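You operate a simulated robot arm through the tools that you are given. There is no shell and no other tool. Be economical: measure what you need, move in short steps, check, and stop when the job is done.

You run a simulated robot arm. Do the job below in one go: nothing can be reset, and whatever is moved stays where it is left.

TASK
Put things in order on the oak ledge. At the end: the purple tape roll is on the blue tin; the black paintbrush stands where the purple tape roll stood; the clear jar (marked "YARN") from the oak ledge stands where the black paintbrush stood; the white paintbrush stands where the clear jar stood; whatever was shut is shut again. Leave all else as you found it, and nothing knocked over.
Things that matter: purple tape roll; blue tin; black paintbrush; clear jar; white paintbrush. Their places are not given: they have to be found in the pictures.

Only the result counts: the job must be done as asked and must still hold three seconds after the hand-in. Knocking over, shifting, dropping, spilling or breaking anything else fails it.

THE ROBOT
A 7-joint arm with a two-finger parallel gripper, fixed in place. Base frame: the origin is at the foot of the arm, x ahead of it, y to its left, z up; the work surface is at about z = 0. Units: cm, rad, N and s.
With the tool pointing down near the work surface it reaches from about 24 to 62 cm from the base axis. Its first joint turns from -1.152 to 1.152 rad. Payload 2.6 kg.
The tool frame sits at the grasp point between the pads (the TCP): z along the fingers, y along the line on which they close. The tips reach 3 cm beyond it. Largest opening 9.4 cm; finger width 2.8, thickness 1; the body of the gripper, 5 by 9.6 cm, starts 5.5 cm behind the TCP.
Orientation is that of the tool frame in the base frame, as a unit quaternion [x, y, z, w]. With the fingers straight down and closing along the base's y, the tool's x points along the base's -x, its y along +y and its z along -z.

THE INTERFACE
- The arm moves only by the tool servo_tool. Its argument "steps" is a list of rows, each an object of numbers (a shift or turn left out is 0, a gripper value left out holds the last): "fingers": the opening in per cent of the stroke, from 0 (shut) to 100 (fully open); "dx", "dy", "dz": the shift along the tool's x, y, z in units of 400 mm (1.0 is 400 mm); "wx", "wy", "wz": the turn, a rotation vector about the tool's x, y, z in units of 180 degrees (1.0 is 180 degrees). In form: [{"fingers": .., "dx": .., "dy": .., "dz": .., "wx": .., "wy": .., "wz": ..}, ...]. A call has 1 to 20 rows; each row is the pose to reach, as a shift and turn from the pose commanded when the call began, along the tool's axes at that moment. A call with a number of a shift or a turn outside -1 to 1 is refused whole. A row lasts 0.2 s, in which the tool goes at most 5 cm and 0.15 rad; a call with a longer step from one row to the next is refused whole, and so is a gripper value outside its range. A pose out of reach is approached as far as the arm can. The call stops where the force on the tool passes 40 N (or 10 N more than at its start, if that is more) or the arm is blocked; 0.2 s more then pass. Each finger travels about 7.2 cm/s and halts on what it meets, pressing with about 21 N; the grip force reading is that of the motor and also rises with nothing between the fingers. The clock runs only during rows and for 0.2 s after the last one: add rows that repeat a pose to give the fingers time. It gives the time, the measured TCP pose, the force on the tool (base axes), the opening and the grip force at its end, in the units of the frame above (readings bear some noise), and new pictures: "show" is both (left out), scene, wrist or none.
- Cameras (640 x 400 px; columns grow to the right, rows downward): "scene" is fixed at [3.96, 43.81, 55.66]; the picture's right is [-0.73, -0.69, 0.00], its down [-0.44, 0.46, -0.77] and it looks along [0.53, -0.56, -0.63] (base axes); focal length 304 px, centre (320, 200). "wrist" rides on the gripper at [-3.7, 0, -5.8] in the tool frame; the picture's right is [0.00, -1.00, 0.00], its down [0.97, 0.00, -0.24] and it looks along [0.24, 0.00, 0.97] (tool axes); focal length 218 px, centre (320, 200).
- locate(camera, pixels): for up to 12 pixels [column, row] of the newest picture of that camera ("zoom" is the newest enlarged one), the place [x, y, z] in the base frame of the surface seen there, good to about 0.2 cm. No time passes.
- zoom(camera, box): a new picture of the part [left, top, right, bottom] of that camera's present view, enlarged. No time passes.
- finish_job(): hands the job in; it is judged then, once.

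Work in short steps. Measure before you move; look again where a grasp or a placing could have gone wrong, and mend it. You have 80 turns and 120 pictures in all, those below and enlarged ones among them. Open the gripper and draw the arm clear of the work before you hand the job in, unless the task says otherwise; then end with one line.

The tools are called after ">>>" as a command line: name --argument value ..., lists and objects as JSON in quotes. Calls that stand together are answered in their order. servo_tool: Moves the arm, as the interface text tells. Its arguments: {"type":"object","properties":{"steps":{"type":"array"},"show":{"type":"string","enum":["both","scene","wrist","none"]}},"required":["steps"]} The other tools are called the same way: locate (camera, pixels) gives the place of the surface under pixels of a picture; zoom (camera, box) takes an enlarged picture of a part of a camera's view; finish_job () hands the job in.

At the start:

```text
clock: 0.0
ee_pos: [42.68, -3.05, 32.34]
ee_rot: [0.0, 1.0, 0.0, 0.0]
force: [-0.7, -1.3, 0.3]
opening: 9.39
grip_force: 0.0
```

scene: 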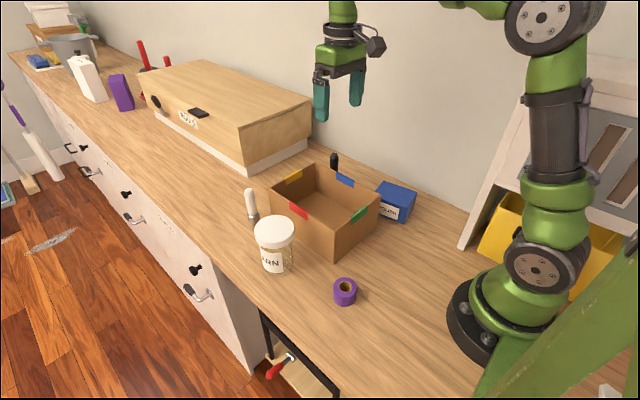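
wrist: 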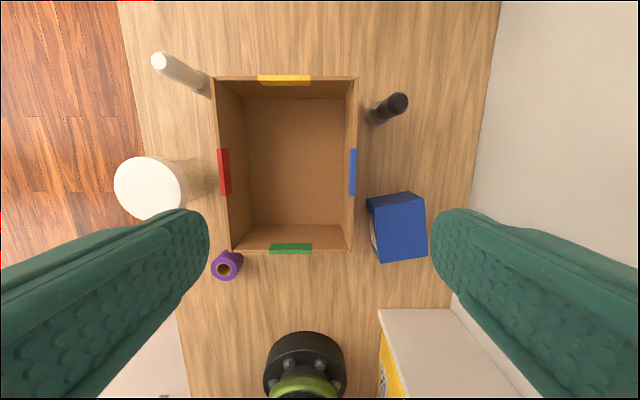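

The wrist picture shows the tape roll at (227,265), the jar at (150,187), the white brush at (175,70), the black brush at (390,107) and the blue tin at (397,227). I'll measure these and zoom in on the scene.

>>> locate --camera "wrist" --pixels '[[224, 271], [230, 258], [148, 187], [160, 62], [205, 88], [397, 103], [374, 118], [397, 200], [384, 258], [424, 255], [405, 230], [374, 200]]'

>>> locate --camera "scene" --pixels '[[345, 287], [345, 303], [274, 228], [274, 270], [250, 192], [254, 218], [334, 157], [396, 190], [390, 212], [412, 200], [378, 190], [330, 210]]'

>>> zoom --camera "scene" --box '[220, 130, 440, 320]'

>>> zoom --camera "wrist" --box '[100, 30, 460, 300]'

```text
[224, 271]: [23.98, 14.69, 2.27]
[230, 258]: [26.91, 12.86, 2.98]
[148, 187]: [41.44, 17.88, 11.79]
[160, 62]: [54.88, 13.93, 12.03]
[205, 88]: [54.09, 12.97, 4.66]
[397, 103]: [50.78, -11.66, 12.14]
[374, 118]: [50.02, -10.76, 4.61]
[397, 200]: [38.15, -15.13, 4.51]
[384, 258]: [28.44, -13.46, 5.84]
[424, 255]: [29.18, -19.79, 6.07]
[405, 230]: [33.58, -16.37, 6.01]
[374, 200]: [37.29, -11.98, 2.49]
```

```text
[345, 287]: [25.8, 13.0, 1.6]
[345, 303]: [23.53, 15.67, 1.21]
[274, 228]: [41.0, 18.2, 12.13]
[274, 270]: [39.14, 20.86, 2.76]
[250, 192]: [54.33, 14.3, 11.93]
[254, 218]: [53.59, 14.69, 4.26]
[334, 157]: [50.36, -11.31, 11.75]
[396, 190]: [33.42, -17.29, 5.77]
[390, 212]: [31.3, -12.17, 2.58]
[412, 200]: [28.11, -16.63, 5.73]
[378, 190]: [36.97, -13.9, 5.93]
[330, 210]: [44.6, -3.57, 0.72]
```

```text
2.11 times, centred on (330, 225) of scene
```

zoom: 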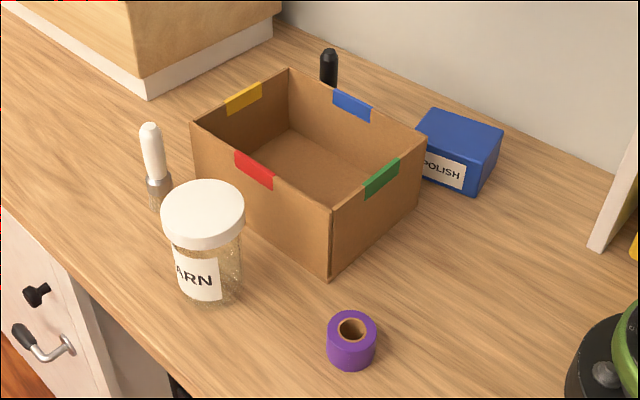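

```text
1.48 times, centred on (280, 165) of wrist
```

zoom: 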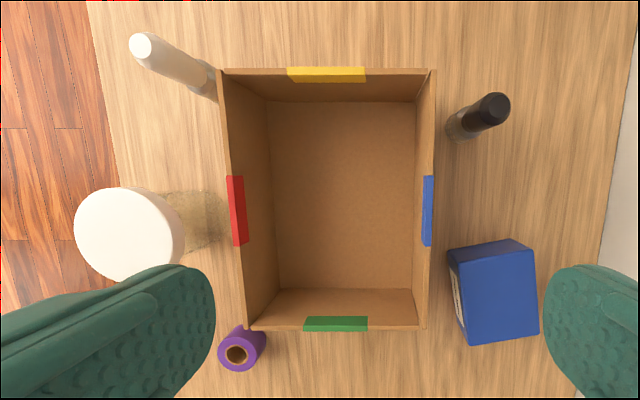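

The box is open and everything that matters stands free. I'll move over the tape roll to measure it more closely.

>>> servo_tool --steps '[{"dx": 0.07, "dy": 0.067, "dz": 0.04}, {"dx": 0.14, "dy": 0.134, "dz": 0.08}, {"dx": 0.21, "dy": 0.2, "dz": 0.12}, {"dx": 0.28, "dy": 0.267, "dz": 0.16}, {"dx": 0.35, "dy": 0.334, "dz": 0.2}, {"dx": 0.42, "dy": 0.4, "dz": 0.25}, {"dx": 0.42, "dy": 0.4, "dz": 0.3}, {"dx": 0.42, "dy": 0.4, "dz": 0.3}]'

```text
clock: 1.8
ee_pos: [25.7, 12.92, 20.22]
ee_rot: [-0.001, 1.0, 0.0, 0.001]
force: [-1.2, -0.4, -0.2]
opening: 9.38
grip_force: 0.1
```

scene: 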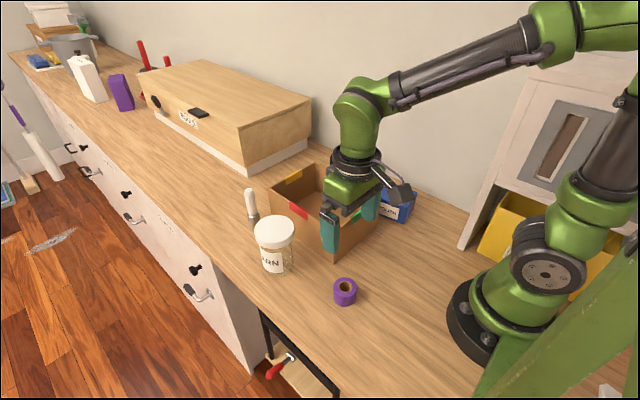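
wrist: 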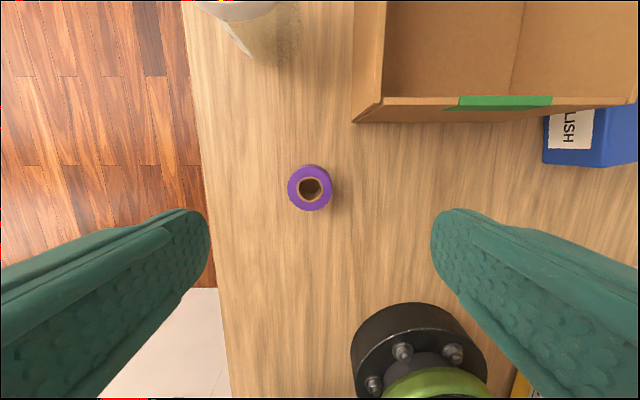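

The tape roll's ring is centred near (311,189). I'll measure its rim and the box corner near (354,122).

>>> locate --camera "wrist" --pixels '[[293, 189], [328, 189], [310, 174], [310, 206], [311, 189], [354, 122], [358, 115], [625, 162], [546, 160], [228, 10], [380, 95]]'

>>> zoom --camera "wrist" --box '[270, 150, 350, 220]'

>>> locate --camera "scene" --pixels '[[386, 183], [416, 193], [390, 200], [345, 300], [264, 240], [262, 268], [283, 270]]'

```text
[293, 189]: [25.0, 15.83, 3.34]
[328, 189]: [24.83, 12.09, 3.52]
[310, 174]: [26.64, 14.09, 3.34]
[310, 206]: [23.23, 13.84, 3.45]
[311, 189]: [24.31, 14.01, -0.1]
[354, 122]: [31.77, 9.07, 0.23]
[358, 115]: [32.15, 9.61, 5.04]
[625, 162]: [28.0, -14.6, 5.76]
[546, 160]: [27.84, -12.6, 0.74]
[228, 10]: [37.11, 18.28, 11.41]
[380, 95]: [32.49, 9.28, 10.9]
```

```text
5.71 times, centred on (310, 185) of wrist
```

zoom: 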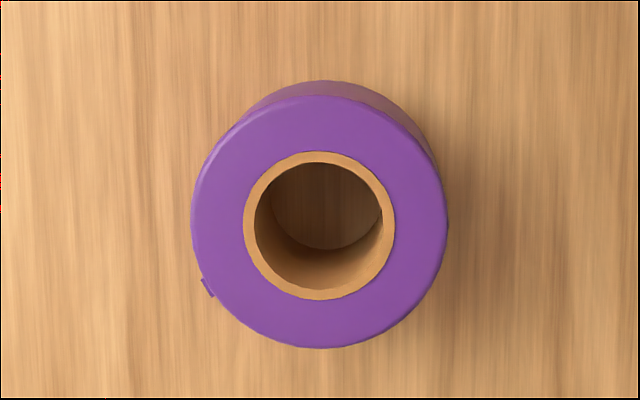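

```text
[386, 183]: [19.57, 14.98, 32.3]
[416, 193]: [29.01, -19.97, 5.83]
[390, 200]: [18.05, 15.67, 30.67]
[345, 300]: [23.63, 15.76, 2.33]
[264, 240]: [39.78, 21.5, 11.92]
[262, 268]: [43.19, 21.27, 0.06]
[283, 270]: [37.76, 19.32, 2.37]
```

The tape is centred at about (24.9, 13.95), with its top at 3.4 and a diameter of about 4.5. I'll go straight down on it and close.

>>> servo_tool --steps '[{"dx": 0.0225, "dy": 0.025, "dz": 0.08, "fingers": 100}, {"dx": 0.0225, "dy": 0.025, "dz": 0.18}, {"dx": 0.0225, "dy": 0.025, "dz": 0.28}, {"dx": 0.0225, "dy": 0.025, "dz": 0.36}, {"dx": 0.0225, "dy": 0.025, "dz": 0.4}, {"dx": 0.0225, "dy": 0.025, "dz": 0.42}, {"dx": 0.0225, "dy": 0.025, "dz": 0.42}, {"dx": 0.0225, "dy": 0.025, "dz": 0.42, "fingers": 30}, {"dx": 0.0225, "dy": 0.025, "dz": 0.42, "fingers": 30}, {"dx": 0.0225, "dy": 0.025, "dz": 0.42, "fingers": 30}, {"dx": 0.0225, "dy": 0.025, "dz": 0.42, "fingers": 30}]'

```text
clock: 4.2
ee_pos: [24.87, 13.91, 3.55]
ee_rot: [-0.001, 1.0, -0.001, 0.0]
force: [0.1, -0.8, 0.2]
opening: 4.77
grip_force: 20.9
```

scene: 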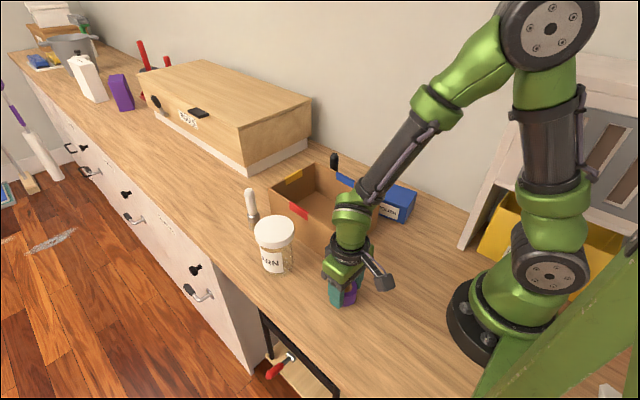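
wrist: 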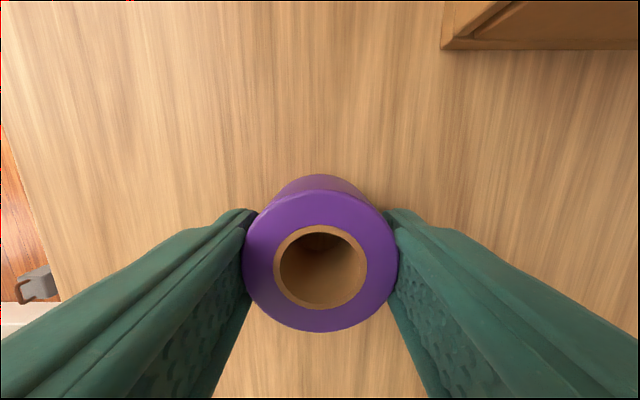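

I have the tape, held at 4.77 cm. I'll lift it and carry it over the tin at z≈21.

>>> servo_tool --steps '[{"dz": -0.05}, {"dz": -0.15}, {"dz": -0.25}, {"dz": -0.35}, {"dz": -0.45}, {"dx": -0.02, "dy": -0.08, "dz": -0.45}, {"dx": -0.05, "dy": -0.17, "dz": -0.45}, {"dx": -0.08, "dy": -0.27, "dz": -0.45}, {"dx": -0.11, "dy": -0.37, "dz": -0.45}, {"dx": -0.14, "dy": -0.47, "dz": -0.45}, {"dx": -0.17, "dy": -0.57, "dz": -0.45}, {"dx": -0.19, "dy": -0.66, "dz": -0.45}, {"dx": -0.2, "dy": -0.72, "dz": -0.45}, {"dx": -0.2, "dy": -0.76, "dz": -0.45}, {"dx": -0.2, "dy": -0.76, "dz": -0.45}]'

```text
clock: 7.4
ee_pos: [32.9, -16.38, 21.47]
ee_rot: [0.0, 1.0, -0.001, 0.001]
force: [-1.2, 0.4, -0.4]
opening: 4.77
grip_force: 20.8
```

scene: 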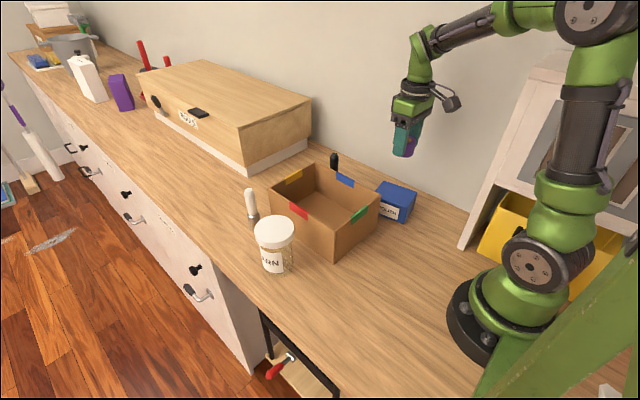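
wrist: 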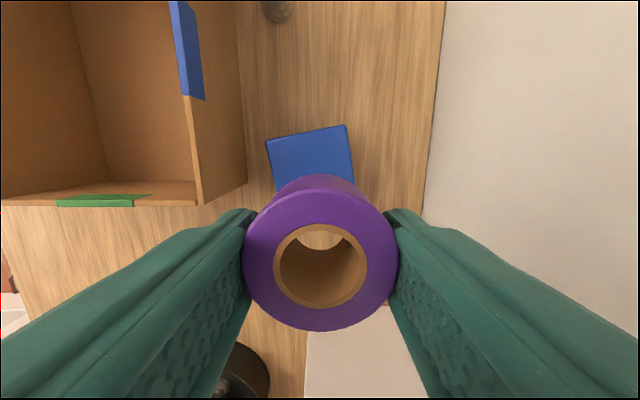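

The tin's far edge shows at (265,142)–(347,125). I'll zoom the scene view to get the tin's top corners, and measure the wall and box rim for clearance.

>>> locate --camera "wrist" --pixels '[[267, 144], [346, 127], [353, 178], [272, 183], [434, 150], [440, 140], [500, 150], [420, 345], [310, 345], [245, 180], [200, 200], [276, 10]]'

>>> zoom --camera "scene" --box '[360, 170, 430, 230]'

```text
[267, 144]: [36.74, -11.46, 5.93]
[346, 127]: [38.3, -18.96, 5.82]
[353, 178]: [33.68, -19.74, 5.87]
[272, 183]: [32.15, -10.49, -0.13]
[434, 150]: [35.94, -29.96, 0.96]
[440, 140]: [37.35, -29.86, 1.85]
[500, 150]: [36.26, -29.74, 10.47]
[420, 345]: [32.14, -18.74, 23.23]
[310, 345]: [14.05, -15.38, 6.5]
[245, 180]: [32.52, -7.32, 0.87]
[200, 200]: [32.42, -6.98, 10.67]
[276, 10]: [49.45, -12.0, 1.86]
```

```text
6.67 times, centred on (395, 200) of scene
```

zoom: 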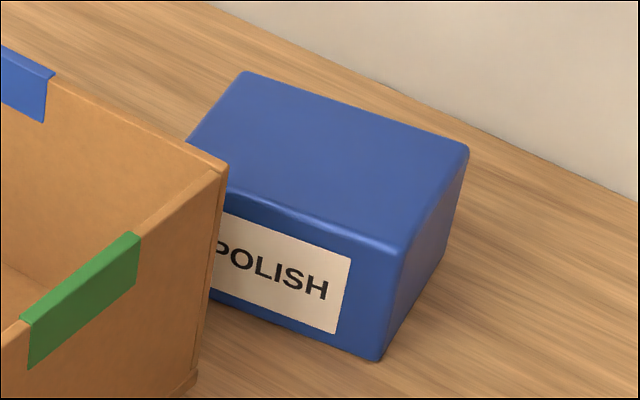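

I'll locate the tin's corners in the enlarged picture.

>>> locate --camera "zoom" --pixels '[[401, 246], [462, 148], [246, 76], [230, 185], [330, 150], [222, 175]]'

```text
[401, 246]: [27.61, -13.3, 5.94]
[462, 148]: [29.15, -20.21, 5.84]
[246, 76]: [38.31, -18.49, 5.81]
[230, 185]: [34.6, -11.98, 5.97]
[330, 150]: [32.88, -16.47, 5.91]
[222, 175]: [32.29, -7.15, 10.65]
```

The tin's top is centred at (33.0, -15.95) at z 5.9. I'll lower the tape onto it (TCP z≈9.45), open to 70% and rise.

>>> servo_tool --steps '[{"dx": -0.0025, "dy": 0.011, "dz": 0.05}, {"dx": -0.0025, "dy": 0.011, "dz": 0.13}, {"dx": -0.0025, "dy": 0.011, "dz": 0.2}, {"dx": -0.0025, "dy": 0.011, "dz": 0.25}, {"dx": -0.0025, "dy": 0.011, "dz": 0.28}, {"dx": -0.0025, "dy": 0.011, "dz": 0.295}, {"dx": -0.0025, "dy": 0.011, "dz": 0.301}, {"dx": -0.0025, "dy": 0.011, "dz": 0.301}, {"dx": -0.0025, "dy": 0.011, "dz": 0.301}]'

```text
clock: 9.4
ee_pos: [33.03, -16.03, 9.44]
ee_rot: [0.0, 1.0, 0.0, 0.0]
force: [-0.4, 0.4, 3.1]
opening: 4.78
grip_force: 21.1
```

scene: 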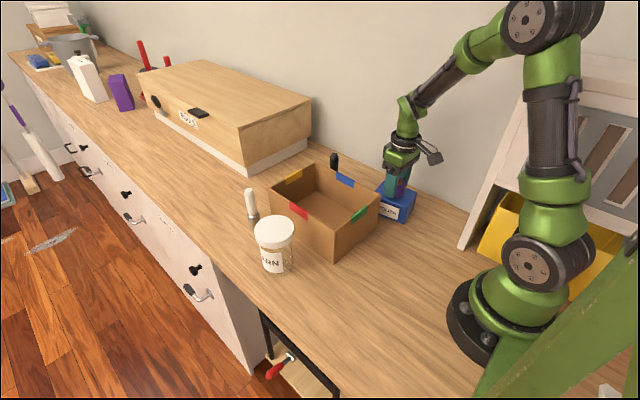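
wrist: 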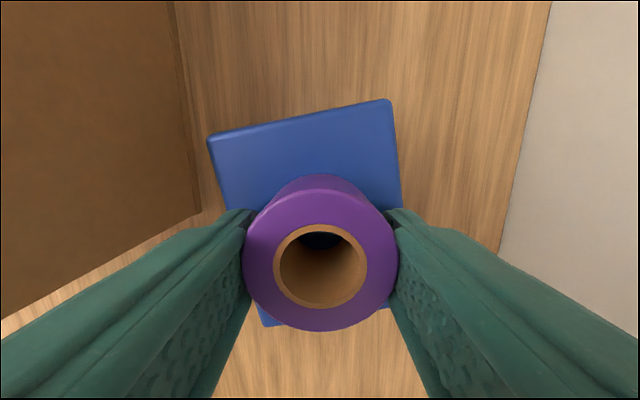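

There is a light contact force of 3 N, so the tape rests on the tin. I'll open, rise, and go on to look at the black brush.

>>> servo_tool --steps '[{"fingers": 70}, {"fingers": 70}, {"fingers": 70}, {"dz": -0.05}, {"dz": -0.13}, {"dz": -0.23}, {"dz": -0.33}, {"dz": -0.4}, {"dx": -0.1, "dy": 0.04, "dz": -0.4, "fingers": 100}, {"dx": -0.2, "dy": 0.08, "dz": -0.4}, {"dx": -0.3, "dy": 0.12, "dz": -0.4}, {"dx": -0.39, "dy": 0.12, "dz": -0.4}, {"dx": -0.39, "dy": 0.12, "dz": -0.4}]'

```text
clock: 12.2
ee_pos: [48.81, -11.0, 25.46]
ee_rot: [0.001, 1.0, 0.0, 0.0]
force: [-0.5, -0.3, 0.3]
opening: 9.39
grip_force: 0.1
```

scene: 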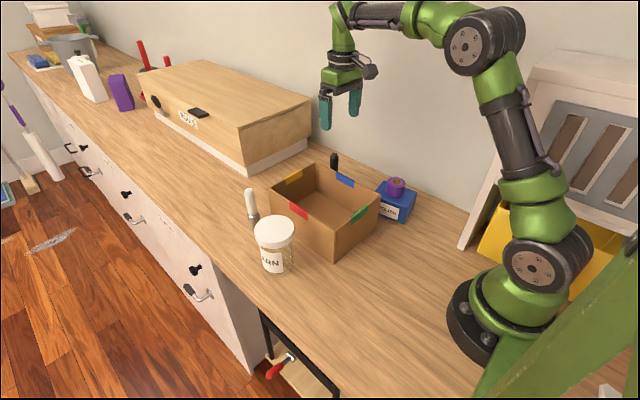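
wrist: 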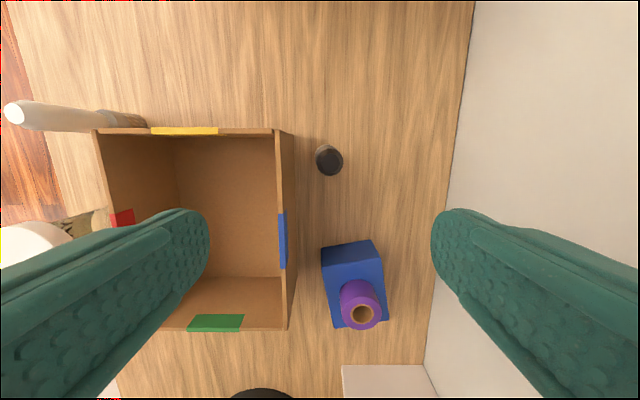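

The tape sits on the tin. The black brush is at (329,160), almost end-on, and I'll measure it and the box edge beside it.

>>> locate --camera "wrist" --pixels '[[329, 160], [322, 160], [335, 160], [329, 152], [329, 166], [322, 148], [318, 155], [293, 140], [277, 132], [293, 180]]'

>>> zoom --camera "wrist" --box '[280, 120, 370, 190]'

>>> zoom --camera "scene" --box '[230, 170, 300, 230]'

```text
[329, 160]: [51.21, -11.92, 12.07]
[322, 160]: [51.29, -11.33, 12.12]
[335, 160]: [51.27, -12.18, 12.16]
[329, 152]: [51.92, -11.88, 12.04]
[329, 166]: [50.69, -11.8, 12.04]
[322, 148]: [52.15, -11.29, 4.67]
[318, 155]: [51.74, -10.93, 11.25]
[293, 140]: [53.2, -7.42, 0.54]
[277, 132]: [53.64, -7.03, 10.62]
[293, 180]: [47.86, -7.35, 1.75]
```

```text
5.71 times, centred on (325, 155) of wrist
```

zoom: 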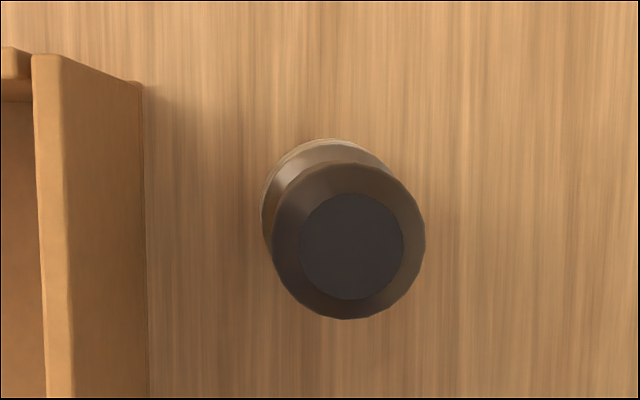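

```text
6.67 times, centred on (265, 200) of scene
```

zoom: 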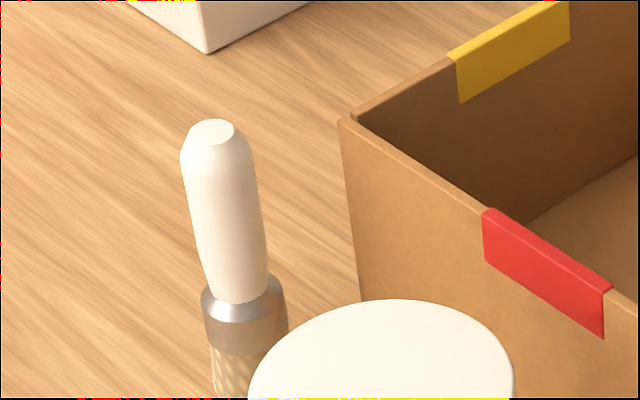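

The black brush stands upright with its top centre at (50.95, -11.9), z 12.1. I'll narrow the fingers to 5 cm to clear the box edge at y=-7.4, line up just above the brush, and check.

>>> servo_tool --steps '[{"dx": -0.03, "dy": -0.01, "dz": 0.05, "fingers": 53}, {"dx": -0.056, "dy": -0.018, "dz": 0.13}, {"dx": -0.056, "dy": -0.018, "dz": 0.2}, {"dx": -0.056, "dy": -0.018, "dz": 0.24}, {"dx": -0.056, "dy": -0.018, "dz": 0.24}, {"dx": -0.056, "dy": -0.018, "dz": 0.24}]' --show "wrist"

```text
clock: 13.6
ee_pos: [50.75, -11.87, 15.87]
ee_rot: [0.0, 1.0, 0.001, -0.001]
force: [0.2, 0.9, 0.7]
opening: 4.98
grip_force: 0.0
```

wrist: 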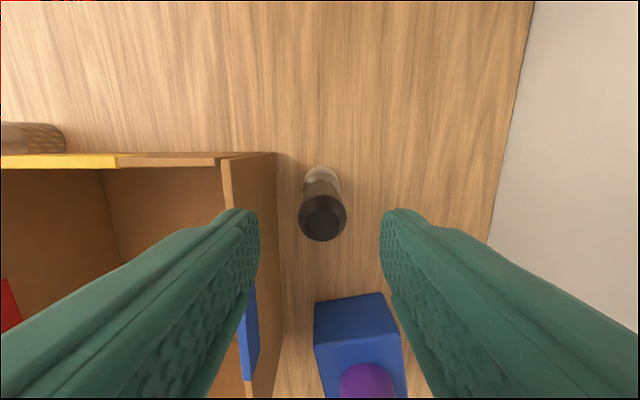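

The brush top at (322,222) is centred between the fingers. I'll take one more measurement from close up.

>>> locate --camera "wrist" --pixels '[[322, 224], [303, 215], [343, 215], [321, 172], [309, 180], [340, 180], [235, 160], [277, 155]]'

>>> zoom --camera "wrist" --box '[280, 150, 370, 250]'

```text
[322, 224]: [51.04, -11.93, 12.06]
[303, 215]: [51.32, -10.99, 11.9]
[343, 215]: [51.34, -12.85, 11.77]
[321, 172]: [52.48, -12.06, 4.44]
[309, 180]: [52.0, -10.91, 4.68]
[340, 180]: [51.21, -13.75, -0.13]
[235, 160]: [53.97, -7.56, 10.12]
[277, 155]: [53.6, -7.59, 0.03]
```

```text
4.00 times, centred on (325, 200) of wrist
```

zoom: 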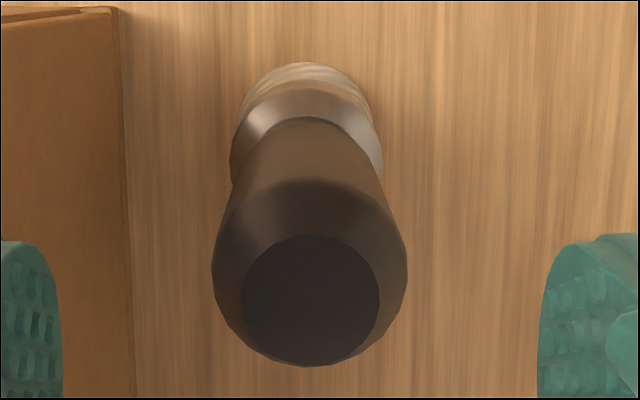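

It is aligned. I'll descend to z≈8.6, tips just above the ferrule, and grip.

>>> servo_tool --steps '[{"dx": -0.003, "dz": 0.06, "fingers": 53}, {"dx": -0.003, "dz": 0.12}, {"dx": -0.003, "dz": 0.165}, {"dx": -0.003, "dz": 0.182}, {"dx": -0.003, "dz": 0.182}, {"dx": -0.003, "dz": 0.182, "fingers": 10}, {"dx": -0.003, "dz": 0.182}, {"dx": -0.003, "dz": 0.182}, {"dx": -0.003, "dz": 0.182}]'

```text
clock: 15.6
ee_pos: [50.99, -12.02, 8.54]
ee_rot: [0.0, 1.0, 0.0, 0.0]
force: [-1.0, -0.2, -0.6]
opening: 2.43
grip_force: 20.7
```

scene: 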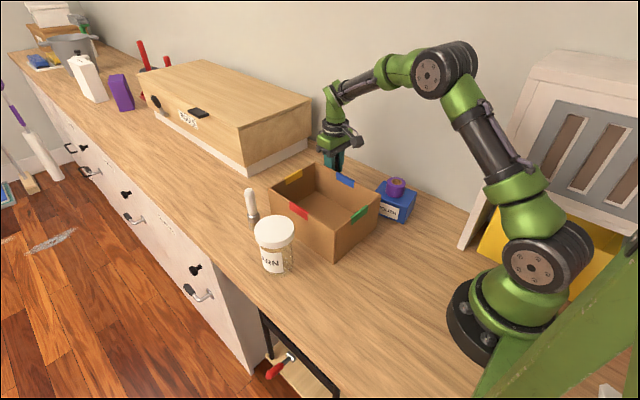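
wrist: 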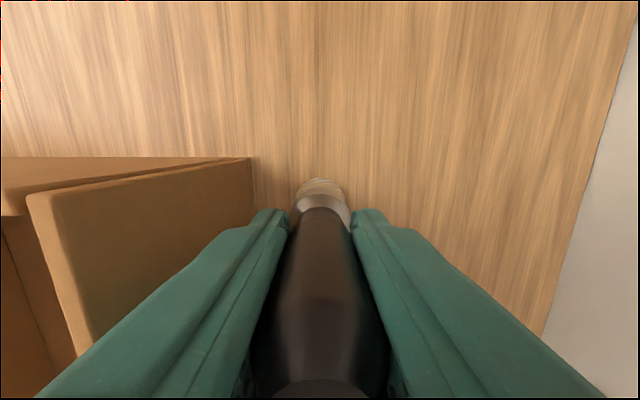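

The brush is gripped at 2.43 cm. I'll lift 14 cm and carry it over the box to above the tape's old spot (24.9, 13.95).

>>> servo_tool --steps '[{"dz": -0.05}, {"dz": -0.13}, {"dz": -0.23}, {"dz": -0.32}, {"dz": -0.36}, {"dx": 0.04, "dy": 0.04, "dz": -0.36}, {"dx": 0.11, "dy": 0.11, "dz": -0.36}, {"dx": 0.18, "dy": 0.18, "dz": -0.36}, {"dx": 0.25, "dy": 0.25, "dz": -0.36}, {"dx": 0.32, "dy": 0.32, "dz": -0.36}, {"dx": 0.39, "dy": 0.39, "dz": -0.36}, {"dx": 0.46, "dy": 0.46, "dz": -0.36}, {"dx": 0.53, "dy": 0.53, "dz": -0.36}, {"dx": 0.6, "dy": 0.6, "dz": -0.36}, {"dx": 0.653, "dy": 0.647, "dz": -0.36}, {"dx": 0.653, "dy": 0.647, "dz": -0.36}, {"dx": 0.653, "dy": 0.647, "dz": -0.36}]'

```text
clock: 19.2
ee_pos: [24.9, 14.06, 22.93]
ee_rot: [0.0, 1.0, -0.001, 0.0]
force: [0.1, 0.0, -0.5]
opening: 2.4
grip_force: 20.8
```

scene: 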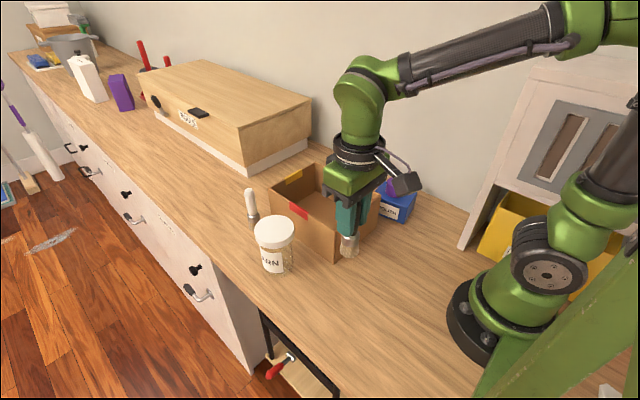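
wrist: 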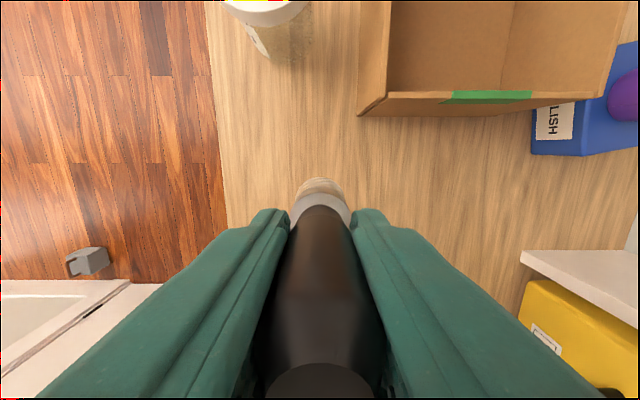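

The brush hangs straight. I'll lower it to grasp height, slowing near the surface.

>>> servo_tool --steps '[{"dz": 0.06}, {"dz": 0.15}, {"dz": 0.24}, {"dz": 0.3}, {"dz": 0.335}, {"dz": 0.35}, {"dz": 0.357}, {"dz": 0.36}, {"dz": 0.36}, {"dz": 0.36}]'

```text
clock: 21.4
ee_pos: [24.91, 13.96, 8.66]
ee_rot: [0.0, 1.0, 0.001, 0.001]
force: [1.5, 0.9, 14.5]
opening: 2.4
grip_force: 21.2
```

scene: 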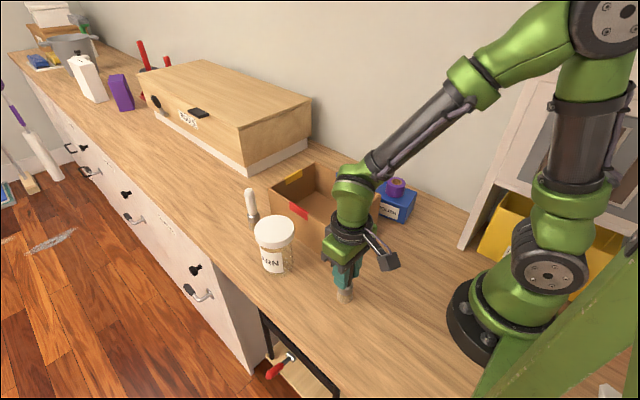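
wrist: 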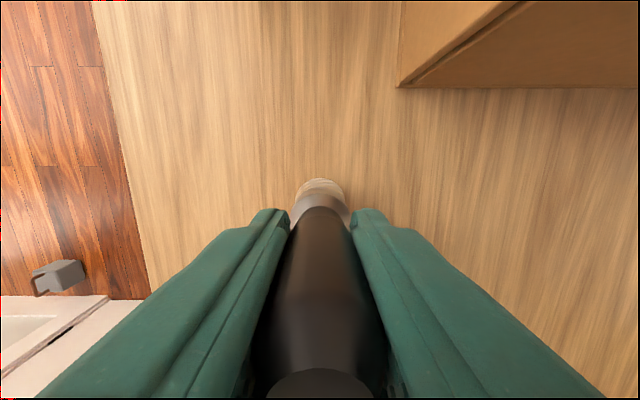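

The brush is on the ledge, pressing with 14.5 N. I'll ease up slightly, open to 50%, rise, and move to view the jar.

>>> servo_tool --steps '[{"dz": -0.001}, {"dz": -0.0015, "fingers": 25}, {"dz": -0.0015, "fingers": 35}, {"dz": -0.0015, "fingers": 55}, {"dz": -0.0015, "fingers": 55}, {"dz": -0.05, "fingers": 55}, {"dz": -0.14}, {"dz": -0.24}, {"dz": -0.34}, {"dz": -0.42}, {"dx": -0.09, "dy": 0.03, "dz": -0.42, "fingers": 100}, {"dx": -0.19, "dy": 0.06, "dz": -0.42}, {"dx": -0.29, "dy": 0.09, "dz": -0.42}, {"dx": -0.35, "dy": 0.1, "dz": -0.42}, {"dx": -0.35, "dy": 0.1, "dz": -0.42}]'

```text
clock: 24.6
ee_pos: [38.75, 17.85, 25.44]
ee_rot: [-0.001, 1.0, 0.0, 0.0]
force: [0.1, 0.0, 1.3]
opening: 9.4
grip_force: 0.1
```

scene: 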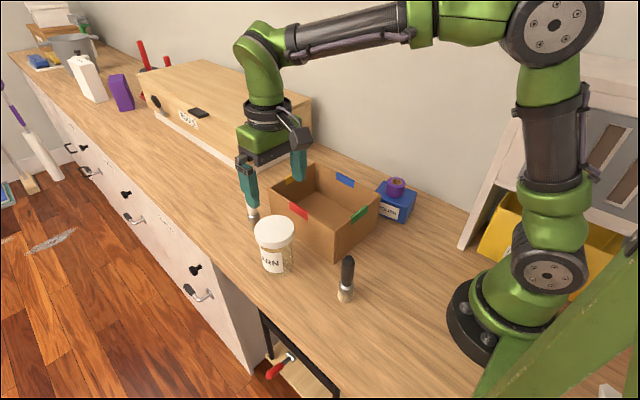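
wrist: 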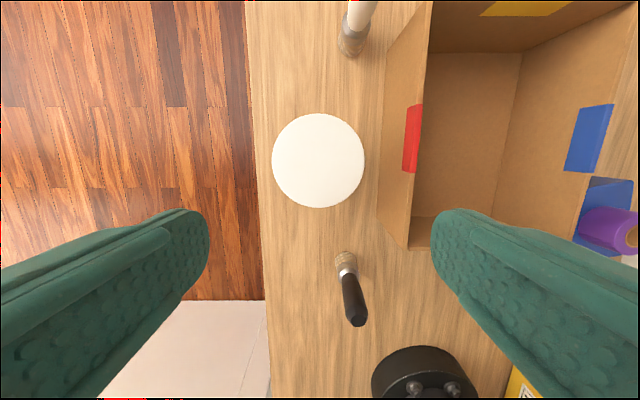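

The black brush stands at the tape's old spot. The jar lid is centred at about (318,160), so I'll measure its rim and surroundings.

>>> locate --camera "wrist" --pixels '[[318, 160], [275, 160], [361, 160], [318, 117], [318, 203], [425, 160], [382, 190], [429, 20], [410, 246], [352, 308], [344, 255], [352, 45]]'

>>> zoom --camera "wrist" --box '[260, 100, 380, 220]'

>>> zoom --camera "scene" --box '[230, 190, 370, 310]'

```text
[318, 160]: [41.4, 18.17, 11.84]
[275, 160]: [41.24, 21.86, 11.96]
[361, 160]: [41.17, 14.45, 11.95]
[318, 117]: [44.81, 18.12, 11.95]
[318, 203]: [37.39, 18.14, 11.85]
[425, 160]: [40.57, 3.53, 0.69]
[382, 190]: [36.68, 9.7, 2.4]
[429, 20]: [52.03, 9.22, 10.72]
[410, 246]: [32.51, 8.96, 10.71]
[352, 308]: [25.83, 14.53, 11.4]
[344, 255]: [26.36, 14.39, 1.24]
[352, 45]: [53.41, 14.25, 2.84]
```

```text
3.33 times, centred on (320, 160) of wrist
```

zoom: 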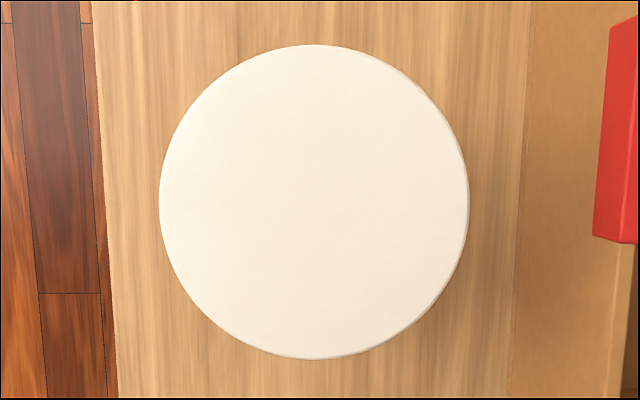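

```text
3.33 times, centred on (300, 250) of scene
```

zoom: 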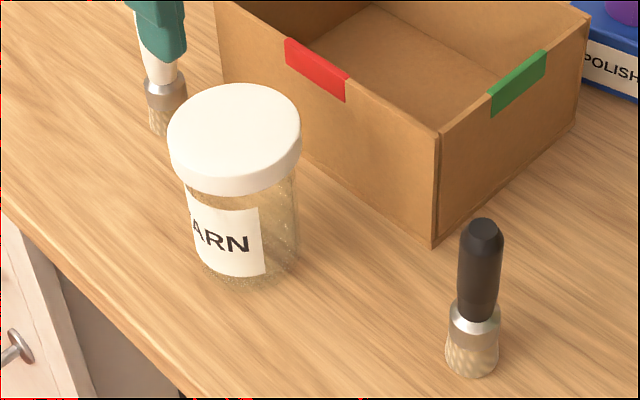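

The lid is 8.0 cm across, centred at (41.3, 18.17), with its top at 11.95. The spot at (51, -11.9) lies close to the box, so the fingers should close along x there; I'll turn the tool 90° and centre over the jar.

>>> servo_tool --steps '[{"dx": -0.03, "dy": 0.003, "wz": 0.045}, {"dx": -0.06, "dy": 0.0055, "wz": 0.09}, {"dx": -0.06, "dy": 0.0055, "wz": 0.135}, {"dx": -0.06, "dy": 0.0055, "wz": 0.18}, {"dx": -0.06, "dy": 0.0055, "wz": 0.225}, {"dx": -0.06, "dy": 0.0055, "wz": 0.27}, {"dx": -0.06, "dy": 0.0055, "wz": 0.315}, {"dx": -0.06, "dy": 0.0055, "wz": 0.36}, {"dx": -0.06, "dy": 0.0055, "wz": 0.405}, {"dx": -0.06, "dy": 0.0055, "wz": 0.45}, {"dx": -0.06, "dy": 0.0055, "wz": 0.49}, {"dx": -0.06, "dy": 0.0055, "wz": 0.5}, {"dx": -0.06, "dy": 0.0055, "wz": 0.5}]'

```text
clock: 27.4
ee_pos: [41.2, 18.21, 25.38]
ee_rot: [0.708, 0.706, 0.0, -0.001]
force: [0.3, 0.5, 0.3]
opening: 9.38
grip_force: 0.0
```

scene: 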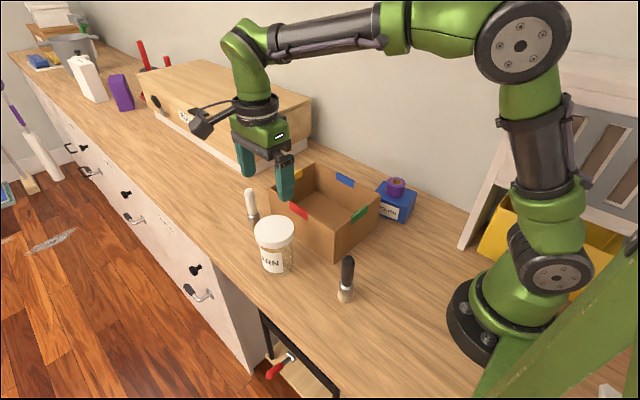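
wrist: 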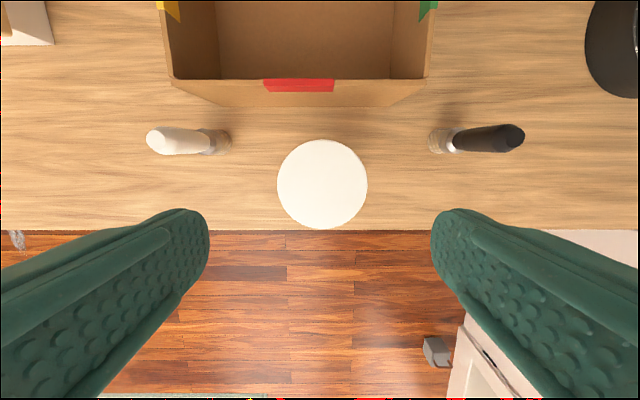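

The lid is now centred near (322,184). I'll measure its rim again before descending.

>>> locate --camera "wrist" --pixels '[[322, 184], [281, 184], [364, 184], [322, 143], [322, 226]]'

>>> zoom --camera "wrist" --box '[260, 120, 380, 240]'

```text
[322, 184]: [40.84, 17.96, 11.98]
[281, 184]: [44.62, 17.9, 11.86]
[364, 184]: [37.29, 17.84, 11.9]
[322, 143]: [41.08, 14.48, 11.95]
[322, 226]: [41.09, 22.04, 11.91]
```

```text
3.33 times, centred on (320, 180) of wrist
```

zoom: 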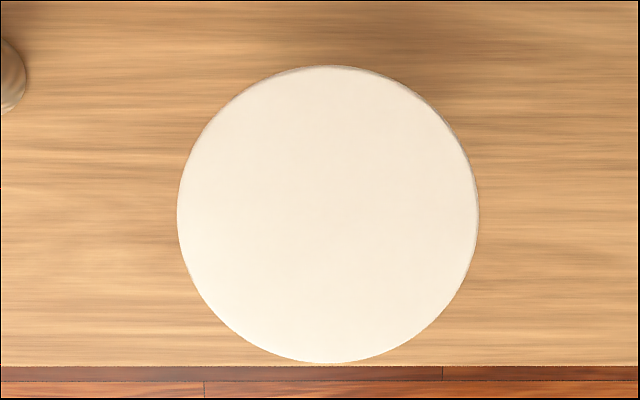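

The jar is at x≈41.1, y≈18.15, so I'll shift 0.2 cm along -x, go down to z≈10.3 around the lid, and close.

>>> servo_tool --steps '[{"dy": -0.005, "dz": 0.08, "fingers": 100}, {"dy": -0.005, "dz": 0.18}, {"dy": -0.005, "dz": 0.26}, {"dy": -0.005, "dz": 0.3}, {"dy": -0.005, "dz": 0.33}, {"dy": -0.005, "dz": 0.36}, {"dy": -0.005, "dz": 0.3775}, {"dy": -0.005, "dz": 0.3775}, {"dy": -0.005, "dz": 0.3775, "fingers": 60}, {"dy": -0.005, "dz": 0.3775}, {"dy": -0.005, "dz": 0.3775}]'

```text
clock: 29.8
ee_pos: [40.99, 18.12, 10.36]
ee_rot: [0.707, 0.707, -0.001, 0.0]
force: [-0.2, 0.1, -0.3]
opening: 8.2
grip_force: 20.8
```

scene: 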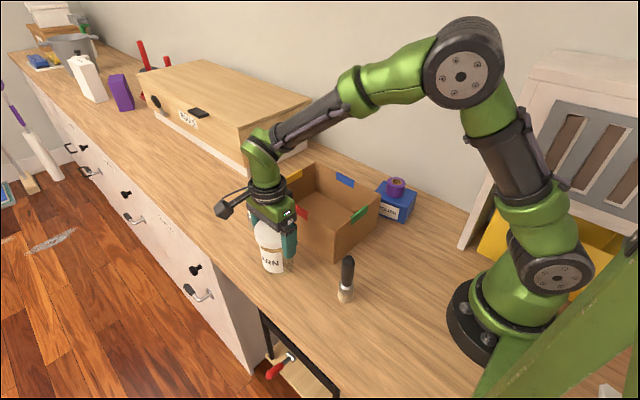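
wrist: 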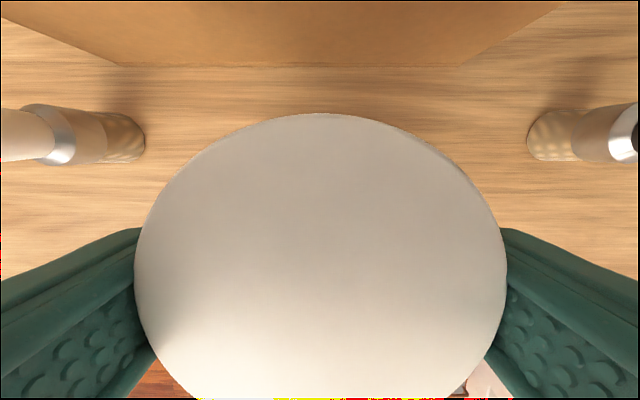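

The jar is held at 8.2 cm by the lid. I'll lift straight up by 2 cm first, to be sure the whole jar comes along.

>>> servo_tool --steps '[{"dz": -0.01}, {"dz": -0.03}, {"dz": -0.05}, {"dz": -0.05}]' --show "scene"

```text
clock: 30.8
ee_pos: [41.03, 18.19, 12.31]
ee_rot: [0.707, 0.707, -0.001, 0.0]
force: [-0.1, 0.3, -2.2]
opening: 8.17
grip_force: 21.4
```

scene: 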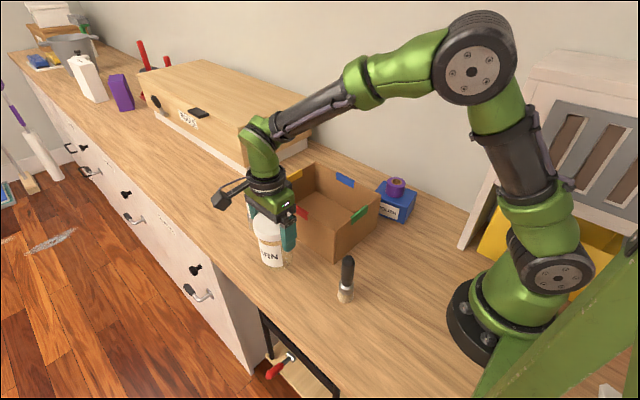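

The jar came up whole. I'll lift it to a TCP height of about 25 and carry it over the box to above (51.0, -12.15).

>>> servo_tool --steps '[{"dz": -0.05}, {"dz": -0.13}, {"dz": -0.22}, {"dz": -0.3}, {"dz": -0.32}, {"dx": -0.04, "dy": 0.013, "dz": -0.32}, {"dx": -0.1, "dy": 0.033, "dz": -0.32}, {"dx": -0.17, "dy": 0.056, "dz": -0.32}, {"dx": -0.24, "dy": 0.079, "dz": -0.32}, {"dx": -0.31, "dy": 0.102, "dz": -0.32}, {"dx": -0.38, "dy": 0.125, "dz": -0.32}, {"dx": -0.45, "dy": 0.148, "dz": -0.32}, {"dx": -0.52, "dy": 0.171, "dz": -0.32}, {"dx": -0.59, "dy": 0.194, "dz": -0.32}, {"dx": -0.66, "dy": 0.217, "dz": -0.32}, {"dx": -0.72, "dy": 0.237, "dz": -0.32}, {"dx": -0.75, "dy": 0.2475, "dz": -0.32}, {"dx": -0.758, "dy": 0.2475, "dz": -0.32}, {"dx": -0.758, "dy": 0.2475, "dz": -0.32}]'

```text
clock: 34.8
ee_pos: [50.95, -12.33, 24.99]
ee_rot: [0.707, 0.707, 0.001, 0.0]
force: [-1.2, 0.3, -2.3]
opening: 8.16
grip_force: 21.0
```

scene: 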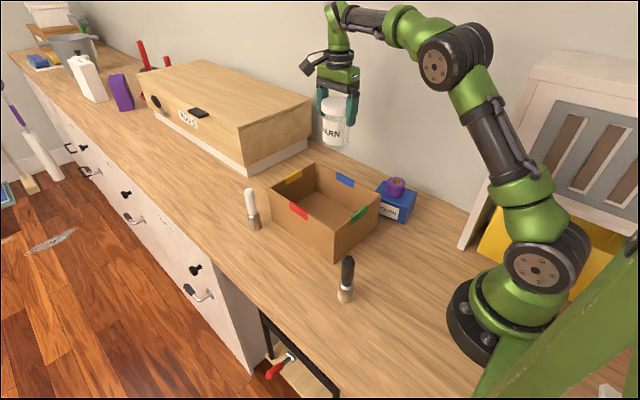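
wrist: 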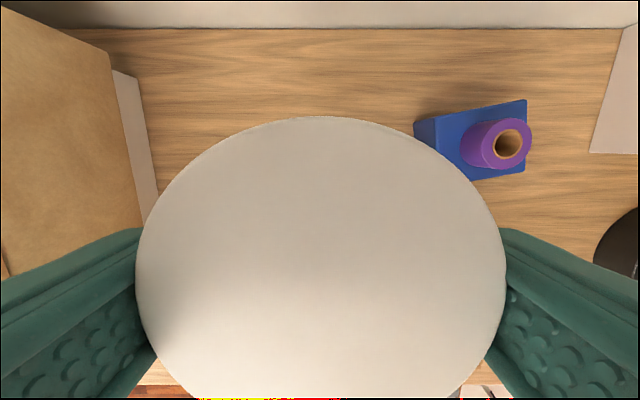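

Before lowering, I'll check how far the bread box on the far side and the carton edge are from here.

>>> locate --camera "scene" --pixels '[[306, 140], [308, 110], [248, 170], [240, 125], [325, 166], [372, 200], [311, 97]]'

>>> locate --camera "wrist" --pixels '[[110, 60], [132, 100], [150, 180], [130, 220], [150, 222], [10, 275]]'

```text
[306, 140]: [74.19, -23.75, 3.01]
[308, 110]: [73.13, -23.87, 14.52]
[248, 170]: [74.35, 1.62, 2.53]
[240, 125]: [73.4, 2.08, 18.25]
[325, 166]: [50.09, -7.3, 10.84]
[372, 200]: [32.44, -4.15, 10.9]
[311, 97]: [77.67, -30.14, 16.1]
```

```text
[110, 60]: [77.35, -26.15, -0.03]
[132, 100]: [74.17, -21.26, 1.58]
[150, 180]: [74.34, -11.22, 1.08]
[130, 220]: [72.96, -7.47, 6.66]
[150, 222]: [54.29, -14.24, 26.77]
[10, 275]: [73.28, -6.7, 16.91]
```

The bread box starts at x≈73, so there is ample room. I'll lower the jar slowly.

>>> servo_tool --steps '[{"dz": 0.05}, {"dz": 0.12}, {"dz": 0.19}, {"dz": 0.24}, {"dz": 0.28}, {"dz": 0.31}, {"dz": 0.33}, {"dz": 0.345}, {"dz": 0.355}, {"dz": 0.362}, {"dz": 0.367}, {"dz": 0.369}, {"dz": 0.369}]'

```text
clock: 37.6
ee_pos: [50.97, -12.08, 10.29]
ee_rot: [0.707, 0.707, 0.001, 0.0]
force: [-0.6, 0.1, -2.5]
opening: 8.17
grip_force: 20.9
```

scene: 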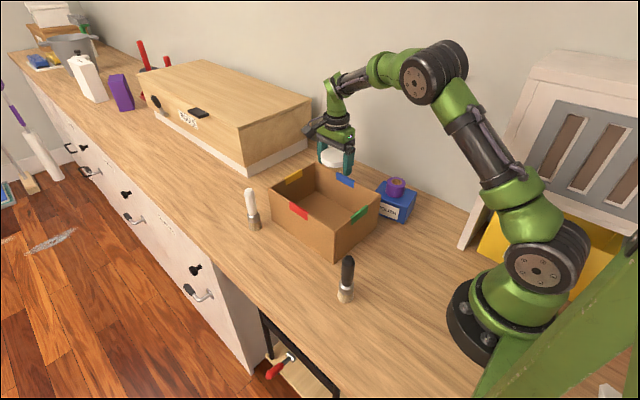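
wrist: 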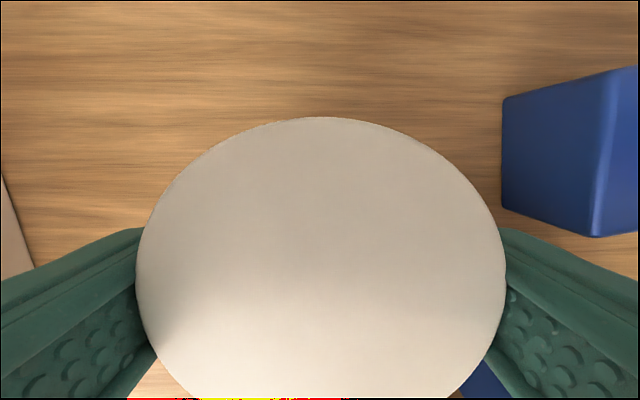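

The force still reads -2.5 N, so the jar is hanging a hair above the ledge. I'll lower it in tiny steps until it touches.

>>> servo_tool --steps '[{"dz": 0.001}, {"dz": 0.002}, {"dz": 0.003}, {"dz": 0.003}]' --show "none"

```text
clock: 38.6
ee_pos: [50.84, -12.17, 10.26]
ee_rot: [0.707, 0.707, 0.0, 0.0]
force: [-0.9, -0.6, 0.8]
opening: 8.17
grip_force: 21.1
```

The jar now rests on the ledge. I'll open, rise, and move over the white brush.

>>> servo_tool --steps '[{"fingers": 93}, {"fingers": 100}, {"fingers": 100}, {"fingers": 100}, {"dz": -0.03}, {"dz": -0.1}, {"dz": -0.2}, {"dz": -0.3}, {"dz": -0.38}, {"dx": 0.08, "dy": 0.01, "dz": -0.4}, {"dx": 0.18, "dy": 0.02, "dz": -0.4}, {"dx": 0.28, "dy": 0.03, "dz": -0.4}, {"dx": 0.38, "dy": 0.04, "dz": -0.4}, {"dx": 0.48, "dy": 0.05, "dz": -0.4}, {"dx": 0.58, "dy": 0.06, "dz": -0.4}, {"dx": 0.65, "dy": 0.07, "dz": -0.4}, {"dx": 0.65, "dy": 0.07, "dz": -0.4}]'

```text
clock: 42.2
ee_pos: [53.63, 13.93, 26.26]
ee_rot: [0.707, 0.707, 0.0, -0.001]
force: [-0.1, 0.3, 1.4]
opening: 9.4
grip_force: 0.1
```

scene: 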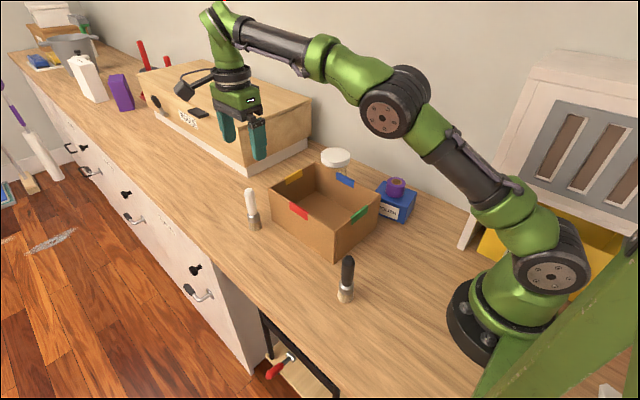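
wrist: 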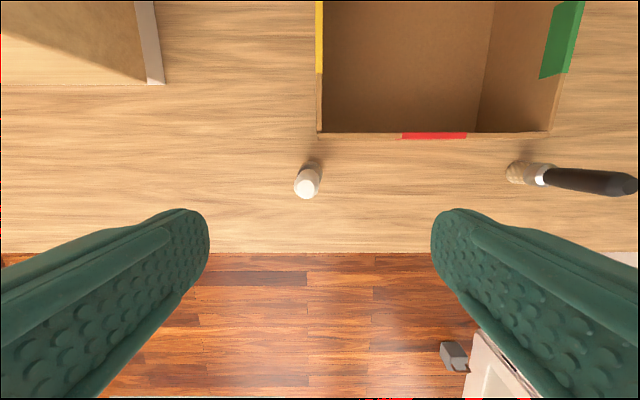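

The jar stands by the box. The white brush is seen nearly end-on at (307,187), so I'll measure it.

>>> locate --camera "wrist" --pixels '[[306, 188], [296, 183], [318, 183], [306, 195], [312, 162], [318, 135]]'

>>> zoom --camera "wrist" --box '[270, 140, 350, 210]'

>>> zoom --camera "scene" --box '[290, 130, 420, 230]'

```text
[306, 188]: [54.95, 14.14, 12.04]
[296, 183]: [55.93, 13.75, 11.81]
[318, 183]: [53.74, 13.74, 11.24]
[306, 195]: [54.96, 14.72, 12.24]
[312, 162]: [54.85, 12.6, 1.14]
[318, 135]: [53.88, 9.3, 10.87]
```

```text
5.71 times, centred on (310, 175) of wrist
```

zoom: 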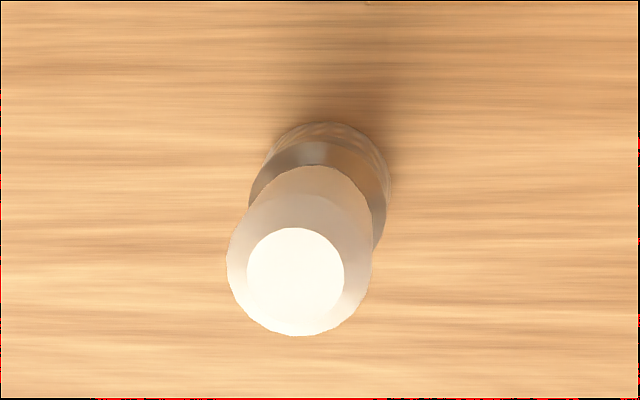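

```text
4.00 times, centred on (355, 180) of scene
```

zoom: 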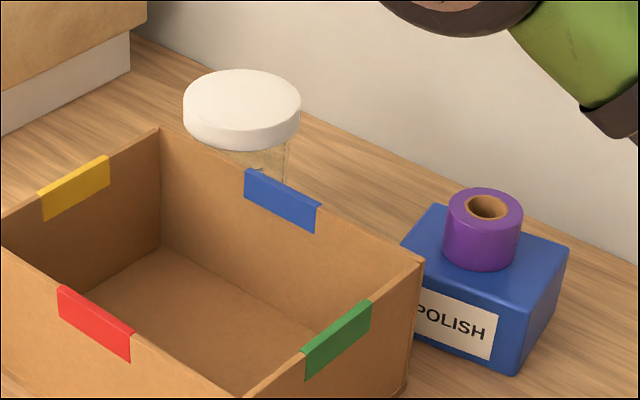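

The white brush is centred at about (54.92, 14.15), with its top at 12.1. I'll align above it with a 6 cm opening and descend to z≈8.6, checking just above the brush first.

>>> servo_tool --steps '[{"dx": 0.0075, "dy": 0.028, "dz": 0.06, "fingers": 64}, {"dx": 0.0075, "dy": 0.028, "dz": 0.15}, {"dx": 0.0075, "dy": 0.028, "dz": 0.22}, {"dx": 0.0075, "dy": 0.028, "dz": 0.26}, {"dx": 0.0075, "dy": 0.028, "dz": 0.26}, {"dx": 0.0075, "dy": 0.028, "dz": 0.26}]' --show "wrist"

```text
clock: 43.6
ee_pos: [54.89, 14.14, 15.74]
ee_rot: [0.707, 0.707, 0.001, 0.0]
force: [-0.2, -0.2, 1.3]
opening: 6.03
grip_force: 0.1
```

wrist: 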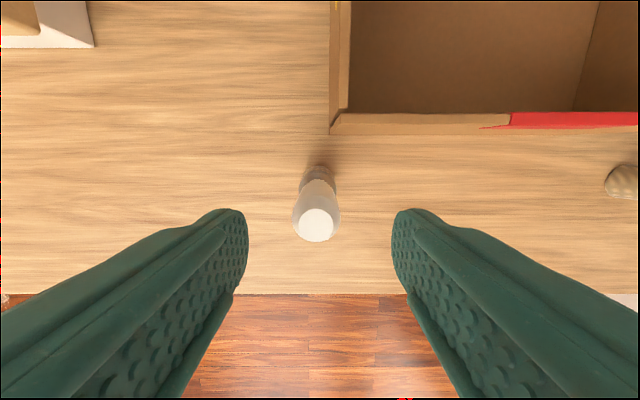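

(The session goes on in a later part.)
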